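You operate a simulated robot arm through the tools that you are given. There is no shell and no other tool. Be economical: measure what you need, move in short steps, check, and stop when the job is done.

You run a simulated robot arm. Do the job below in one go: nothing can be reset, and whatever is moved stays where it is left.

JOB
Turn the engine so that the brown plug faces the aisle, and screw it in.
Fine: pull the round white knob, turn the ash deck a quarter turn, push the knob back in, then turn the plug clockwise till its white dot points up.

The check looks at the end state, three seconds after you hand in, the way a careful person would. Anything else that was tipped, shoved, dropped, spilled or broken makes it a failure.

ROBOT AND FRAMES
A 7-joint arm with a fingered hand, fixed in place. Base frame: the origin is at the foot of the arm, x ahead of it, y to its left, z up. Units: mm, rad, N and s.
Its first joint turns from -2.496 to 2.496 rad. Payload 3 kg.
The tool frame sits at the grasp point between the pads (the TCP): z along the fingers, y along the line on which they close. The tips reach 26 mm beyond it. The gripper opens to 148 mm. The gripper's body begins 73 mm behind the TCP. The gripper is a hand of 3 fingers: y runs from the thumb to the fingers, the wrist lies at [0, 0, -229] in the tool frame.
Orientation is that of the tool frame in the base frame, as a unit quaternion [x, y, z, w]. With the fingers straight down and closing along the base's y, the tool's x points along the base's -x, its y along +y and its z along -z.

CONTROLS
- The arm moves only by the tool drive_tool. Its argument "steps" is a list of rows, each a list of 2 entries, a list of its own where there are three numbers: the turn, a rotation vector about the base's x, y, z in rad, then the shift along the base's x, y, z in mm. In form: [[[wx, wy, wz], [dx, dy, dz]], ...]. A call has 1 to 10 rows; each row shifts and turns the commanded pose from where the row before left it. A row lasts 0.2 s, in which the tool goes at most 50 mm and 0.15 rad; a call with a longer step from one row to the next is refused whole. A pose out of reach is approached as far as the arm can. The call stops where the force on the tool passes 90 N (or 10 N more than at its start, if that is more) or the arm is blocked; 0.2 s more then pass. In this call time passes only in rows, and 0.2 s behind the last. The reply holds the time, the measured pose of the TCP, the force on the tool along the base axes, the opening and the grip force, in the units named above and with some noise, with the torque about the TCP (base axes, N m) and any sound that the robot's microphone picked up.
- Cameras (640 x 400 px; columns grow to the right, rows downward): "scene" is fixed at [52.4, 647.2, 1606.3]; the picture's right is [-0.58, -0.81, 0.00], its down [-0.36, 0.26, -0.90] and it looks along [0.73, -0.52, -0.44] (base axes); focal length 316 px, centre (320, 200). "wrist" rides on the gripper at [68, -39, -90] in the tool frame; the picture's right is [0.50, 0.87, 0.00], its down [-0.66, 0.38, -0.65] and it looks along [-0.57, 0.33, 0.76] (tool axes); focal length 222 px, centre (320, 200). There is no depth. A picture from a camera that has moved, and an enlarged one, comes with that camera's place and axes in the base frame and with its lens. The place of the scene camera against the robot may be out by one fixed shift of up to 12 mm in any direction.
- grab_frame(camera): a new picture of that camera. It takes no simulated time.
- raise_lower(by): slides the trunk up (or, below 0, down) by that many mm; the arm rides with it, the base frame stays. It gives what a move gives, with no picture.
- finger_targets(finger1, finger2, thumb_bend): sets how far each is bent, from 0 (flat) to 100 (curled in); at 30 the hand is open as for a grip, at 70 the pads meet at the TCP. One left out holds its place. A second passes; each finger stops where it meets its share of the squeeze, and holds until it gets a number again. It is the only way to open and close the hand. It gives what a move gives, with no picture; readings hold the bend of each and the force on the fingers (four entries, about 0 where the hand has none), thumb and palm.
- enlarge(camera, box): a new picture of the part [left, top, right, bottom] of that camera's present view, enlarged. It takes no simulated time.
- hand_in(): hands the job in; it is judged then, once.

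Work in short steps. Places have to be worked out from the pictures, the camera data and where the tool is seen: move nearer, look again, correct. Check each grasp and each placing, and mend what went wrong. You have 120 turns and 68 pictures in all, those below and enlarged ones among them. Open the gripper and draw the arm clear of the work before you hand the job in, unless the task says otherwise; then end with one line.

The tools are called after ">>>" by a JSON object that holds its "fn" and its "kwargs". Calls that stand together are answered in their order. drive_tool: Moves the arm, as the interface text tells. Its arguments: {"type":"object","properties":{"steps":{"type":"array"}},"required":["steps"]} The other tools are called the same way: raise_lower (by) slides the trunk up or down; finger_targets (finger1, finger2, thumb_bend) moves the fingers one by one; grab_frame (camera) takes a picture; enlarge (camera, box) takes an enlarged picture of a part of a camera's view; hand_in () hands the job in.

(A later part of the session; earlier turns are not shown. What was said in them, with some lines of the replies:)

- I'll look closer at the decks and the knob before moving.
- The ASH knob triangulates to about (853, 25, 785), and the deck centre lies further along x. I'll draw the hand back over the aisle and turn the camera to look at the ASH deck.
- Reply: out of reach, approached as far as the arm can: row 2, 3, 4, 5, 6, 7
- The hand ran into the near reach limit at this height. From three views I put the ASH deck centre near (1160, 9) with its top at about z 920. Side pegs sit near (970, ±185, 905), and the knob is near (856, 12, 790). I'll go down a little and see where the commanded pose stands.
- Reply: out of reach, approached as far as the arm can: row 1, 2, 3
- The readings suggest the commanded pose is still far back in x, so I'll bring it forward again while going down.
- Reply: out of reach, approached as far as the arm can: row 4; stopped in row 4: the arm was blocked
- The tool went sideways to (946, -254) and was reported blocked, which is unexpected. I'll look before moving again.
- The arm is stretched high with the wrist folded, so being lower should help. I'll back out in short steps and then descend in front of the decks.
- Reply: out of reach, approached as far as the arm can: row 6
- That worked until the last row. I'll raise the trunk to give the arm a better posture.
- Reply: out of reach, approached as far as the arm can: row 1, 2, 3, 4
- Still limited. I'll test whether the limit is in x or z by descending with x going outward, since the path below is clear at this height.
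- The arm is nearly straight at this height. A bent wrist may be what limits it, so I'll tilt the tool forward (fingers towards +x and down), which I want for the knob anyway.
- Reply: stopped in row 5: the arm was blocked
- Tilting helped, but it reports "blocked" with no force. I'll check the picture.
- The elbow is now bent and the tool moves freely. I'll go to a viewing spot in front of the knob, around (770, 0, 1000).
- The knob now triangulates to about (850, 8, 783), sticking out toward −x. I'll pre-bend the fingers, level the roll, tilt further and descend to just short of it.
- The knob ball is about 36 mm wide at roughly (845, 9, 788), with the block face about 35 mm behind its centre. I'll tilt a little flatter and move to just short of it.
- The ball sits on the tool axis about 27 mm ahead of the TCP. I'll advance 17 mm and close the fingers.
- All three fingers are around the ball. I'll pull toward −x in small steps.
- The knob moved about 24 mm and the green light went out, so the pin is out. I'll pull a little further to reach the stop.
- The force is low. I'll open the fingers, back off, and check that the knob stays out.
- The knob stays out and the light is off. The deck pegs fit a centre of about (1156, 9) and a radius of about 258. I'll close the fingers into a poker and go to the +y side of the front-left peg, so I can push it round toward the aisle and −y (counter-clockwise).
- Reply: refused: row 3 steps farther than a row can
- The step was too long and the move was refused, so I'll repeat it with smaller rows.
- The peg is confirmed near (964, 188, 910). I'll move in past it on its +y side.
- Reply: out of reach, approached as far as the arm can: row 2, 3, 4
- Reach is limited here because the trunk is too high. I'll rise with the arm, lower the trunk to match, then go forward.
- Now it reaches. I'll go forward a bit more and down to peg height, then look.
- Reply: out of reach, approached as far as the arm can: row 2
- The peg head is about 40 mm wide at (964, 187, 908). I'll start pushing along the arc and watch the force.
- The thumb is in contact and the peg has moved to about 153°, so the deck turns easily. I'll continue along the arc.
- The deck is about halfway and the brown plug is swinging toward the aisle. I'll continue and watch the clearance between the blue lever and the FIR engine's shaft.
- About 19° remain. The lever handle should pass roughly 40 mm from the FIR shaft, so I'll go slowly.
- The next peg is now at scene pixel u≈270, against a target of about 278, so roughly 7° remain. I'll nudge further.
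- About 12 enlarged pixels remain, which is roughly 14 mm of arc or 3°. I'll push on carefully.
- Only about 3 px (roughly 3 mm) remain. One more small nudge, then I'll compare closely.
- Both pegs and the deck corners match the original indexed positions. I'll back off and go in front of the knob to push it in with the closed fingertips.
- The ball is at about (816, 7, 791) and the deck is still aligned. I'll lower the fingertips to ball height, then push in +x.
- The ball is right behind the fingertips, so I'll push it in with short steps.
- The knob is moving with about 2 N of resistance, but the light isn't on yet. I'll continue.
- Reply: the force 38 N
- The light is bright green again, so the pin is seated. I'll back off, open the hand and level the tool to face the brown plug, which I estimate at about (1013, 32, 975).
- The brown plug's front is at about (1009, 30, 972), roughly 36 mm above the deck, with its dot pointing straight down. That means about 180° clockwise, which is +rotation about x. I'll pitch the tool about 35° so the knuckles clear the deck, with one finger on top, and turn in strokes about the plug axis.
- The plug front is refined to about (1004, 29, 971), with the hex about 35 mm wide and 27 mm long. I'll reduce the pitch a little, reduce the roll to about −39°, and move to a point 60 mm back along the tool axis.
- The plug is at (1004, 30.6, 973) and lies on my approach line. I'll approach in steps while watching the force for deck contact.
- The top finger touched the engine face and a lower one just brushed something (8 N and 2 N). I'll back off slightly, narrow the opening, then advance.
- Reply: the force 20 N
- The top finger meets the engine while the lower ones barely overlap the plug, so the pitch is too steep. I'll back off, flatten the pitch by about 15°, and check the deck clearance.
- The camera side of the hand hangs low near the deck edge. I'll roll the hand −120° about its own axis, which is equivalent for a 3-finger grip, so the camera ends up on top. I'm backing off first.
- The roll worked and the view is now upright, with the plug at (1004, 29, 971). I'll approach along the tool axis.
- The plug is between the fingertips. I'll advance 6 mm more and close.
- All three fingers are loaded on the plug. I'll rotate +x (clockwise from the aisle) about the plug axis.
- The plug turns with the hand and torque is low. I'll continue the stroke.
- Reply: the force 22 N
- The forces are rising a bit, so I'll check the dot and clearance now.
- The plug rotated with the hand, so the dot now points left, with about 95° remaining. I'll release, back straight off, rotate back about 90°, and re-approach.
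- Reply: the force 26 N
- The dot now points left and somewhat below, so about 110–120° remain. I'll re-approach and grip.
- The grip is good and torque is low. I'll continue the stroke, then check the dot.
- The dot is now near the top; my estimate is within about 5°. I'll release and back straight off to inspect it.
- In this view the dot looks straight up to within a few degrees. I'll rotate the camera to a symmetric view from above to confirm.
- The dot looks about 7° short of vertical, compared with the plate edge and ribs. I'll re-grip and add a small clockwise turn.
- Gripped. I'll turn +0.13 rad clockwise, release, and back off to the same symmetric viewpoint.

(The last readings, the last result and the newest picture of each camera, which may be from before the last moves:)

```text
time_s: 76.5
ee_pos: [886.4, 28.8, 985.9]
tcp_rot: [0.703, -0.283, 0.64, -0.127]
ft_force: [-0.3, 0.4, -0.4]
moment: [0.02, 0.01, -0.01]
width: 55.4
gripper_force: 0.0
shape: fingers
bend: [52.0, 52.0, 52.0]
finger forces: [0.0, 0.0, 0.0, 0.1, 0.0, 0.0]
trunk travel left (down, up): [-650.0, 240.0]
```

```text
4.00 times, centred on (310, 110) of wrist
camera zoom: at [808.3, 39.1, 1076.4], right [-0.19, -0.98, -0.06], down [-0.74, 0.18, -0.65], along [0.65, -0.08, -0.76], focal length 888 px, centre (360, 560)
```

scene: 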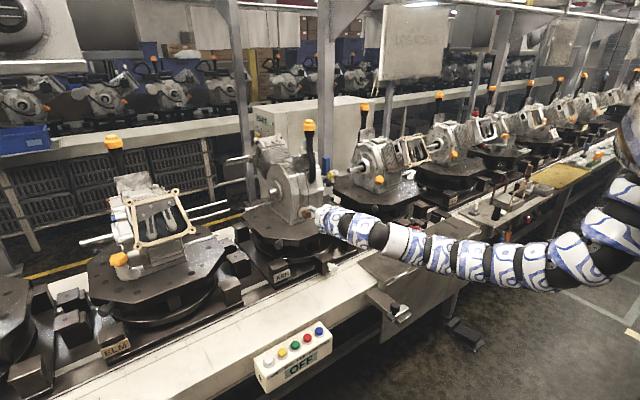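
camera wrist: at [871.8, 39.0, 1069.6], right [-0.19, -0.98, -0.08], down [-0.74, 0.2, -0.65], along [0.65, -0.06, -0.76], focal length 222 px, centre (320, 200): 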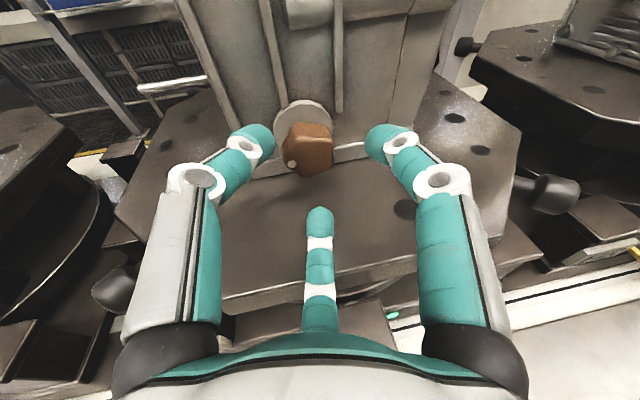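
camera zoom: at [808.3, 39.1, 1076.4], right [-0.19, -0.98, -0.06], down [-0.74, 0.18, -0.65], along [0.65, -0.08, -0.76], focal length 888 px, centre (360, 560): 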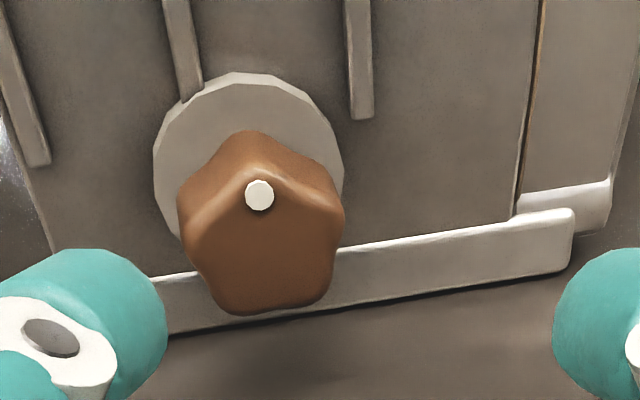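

The lobes now line up with the plate edge and the dot points up to within about 2°. I'll retract, open the hand, and take a final look.

>>> {"fn": "drive_tool", "kwargs": {"steps": [[[0, 0, 0], [-35, 0, 15]], [[0, 0, 0], [-35, 0, 20]], [[0, 0, 0], [-35, -10, 25]], [[0, 0, 0], [-30, -20, 25]], [[0, 0, 0], [-20, -30, 25]], [[0, 0, 0], [0, -40, 20]], [[0, 0, 0], [0, -40, 10]]]}}

>>> {"fn": "finger_targets", "kwargs": {"finger1": 30, "finger2": 30, "thumb_bend": 30}}

>>> {"fn": "grab_frame", "kwargs": {"camera": "scene"}}

>>> {"fn": "enlarge", "kwargs": {"camera": "scene", "box": [220, 180, 380, 300]}}

```text
time_s: 78.1
ee_pos: [737.9, -114.0, 1118.6]
tcp_rot: [0.701, -0.284, 0.641, -0.128]
ft_force: [0.3, 0.3, 0.4]
moment: [-0.02, 0.0, -0.02]
width: 55.4
gripper_force: 0.0
shape: fingers
bend: [52.0, 52.0, 52.0]
finger forces: [0.1, 0.1, 0.0, 0.0, 0.0, 0.0]
out of reach, approached as far as the arm can: row 7
trunk travel left (down, up): [-650.0, 240.0]
```

```text
time_s: 79.1
ee_pos: [737.4, -114.2, 1119.0]
tcp_rot: [0.701, -0.284, 0.641, -0.127]
ft_force: [0.9, -0.2, 0.8]
moment: [0.0, -0.01, -0.01]
width: 126.6
gripper_force: 0.0
shape: fingers
bend: [30.0, 30.0, 30.0]
finger forces: [0.1, 0.1, 0.1, 0.0, 0.0, 0.1]
trunk travel left (down, up): [-650.0, 240.0]
```

```text
3 pictures are left
```

scene: 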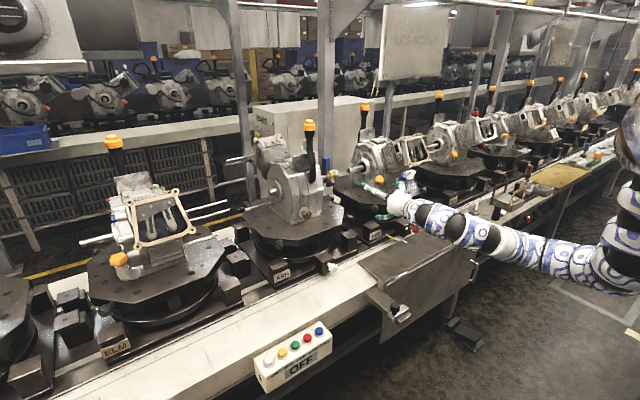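

```text
3.33 times, centred on (300, 240) of scene
camera zoom: at [52.4, 647.2, 1606.3], right [-0.58, -0.81, 0.0], down [-0.36, 0.26, -0.9], along [0.73, -0.52, -0.44], focal length 1055 px, centre (387, 67)
```

zoom: 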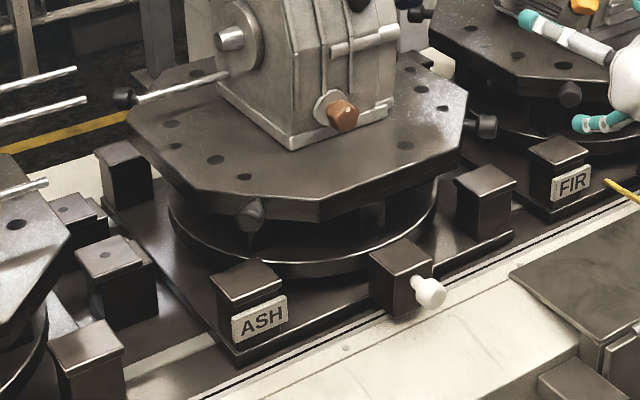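

The knob is back in at its original position, the deck is indexed, the dot is up, and the arm is clear with the hand open. I'll hand it in.

>>> {"fn": "hand_in", "kwargs": {}}

```text
The job is handed in.
```

The ash deck is a quarter turn round and locked with the white knob pushed back in, and the brown plug faces the aisle, turned clockwise until its white dot points up (within about 2–3°, judged from the pictures).
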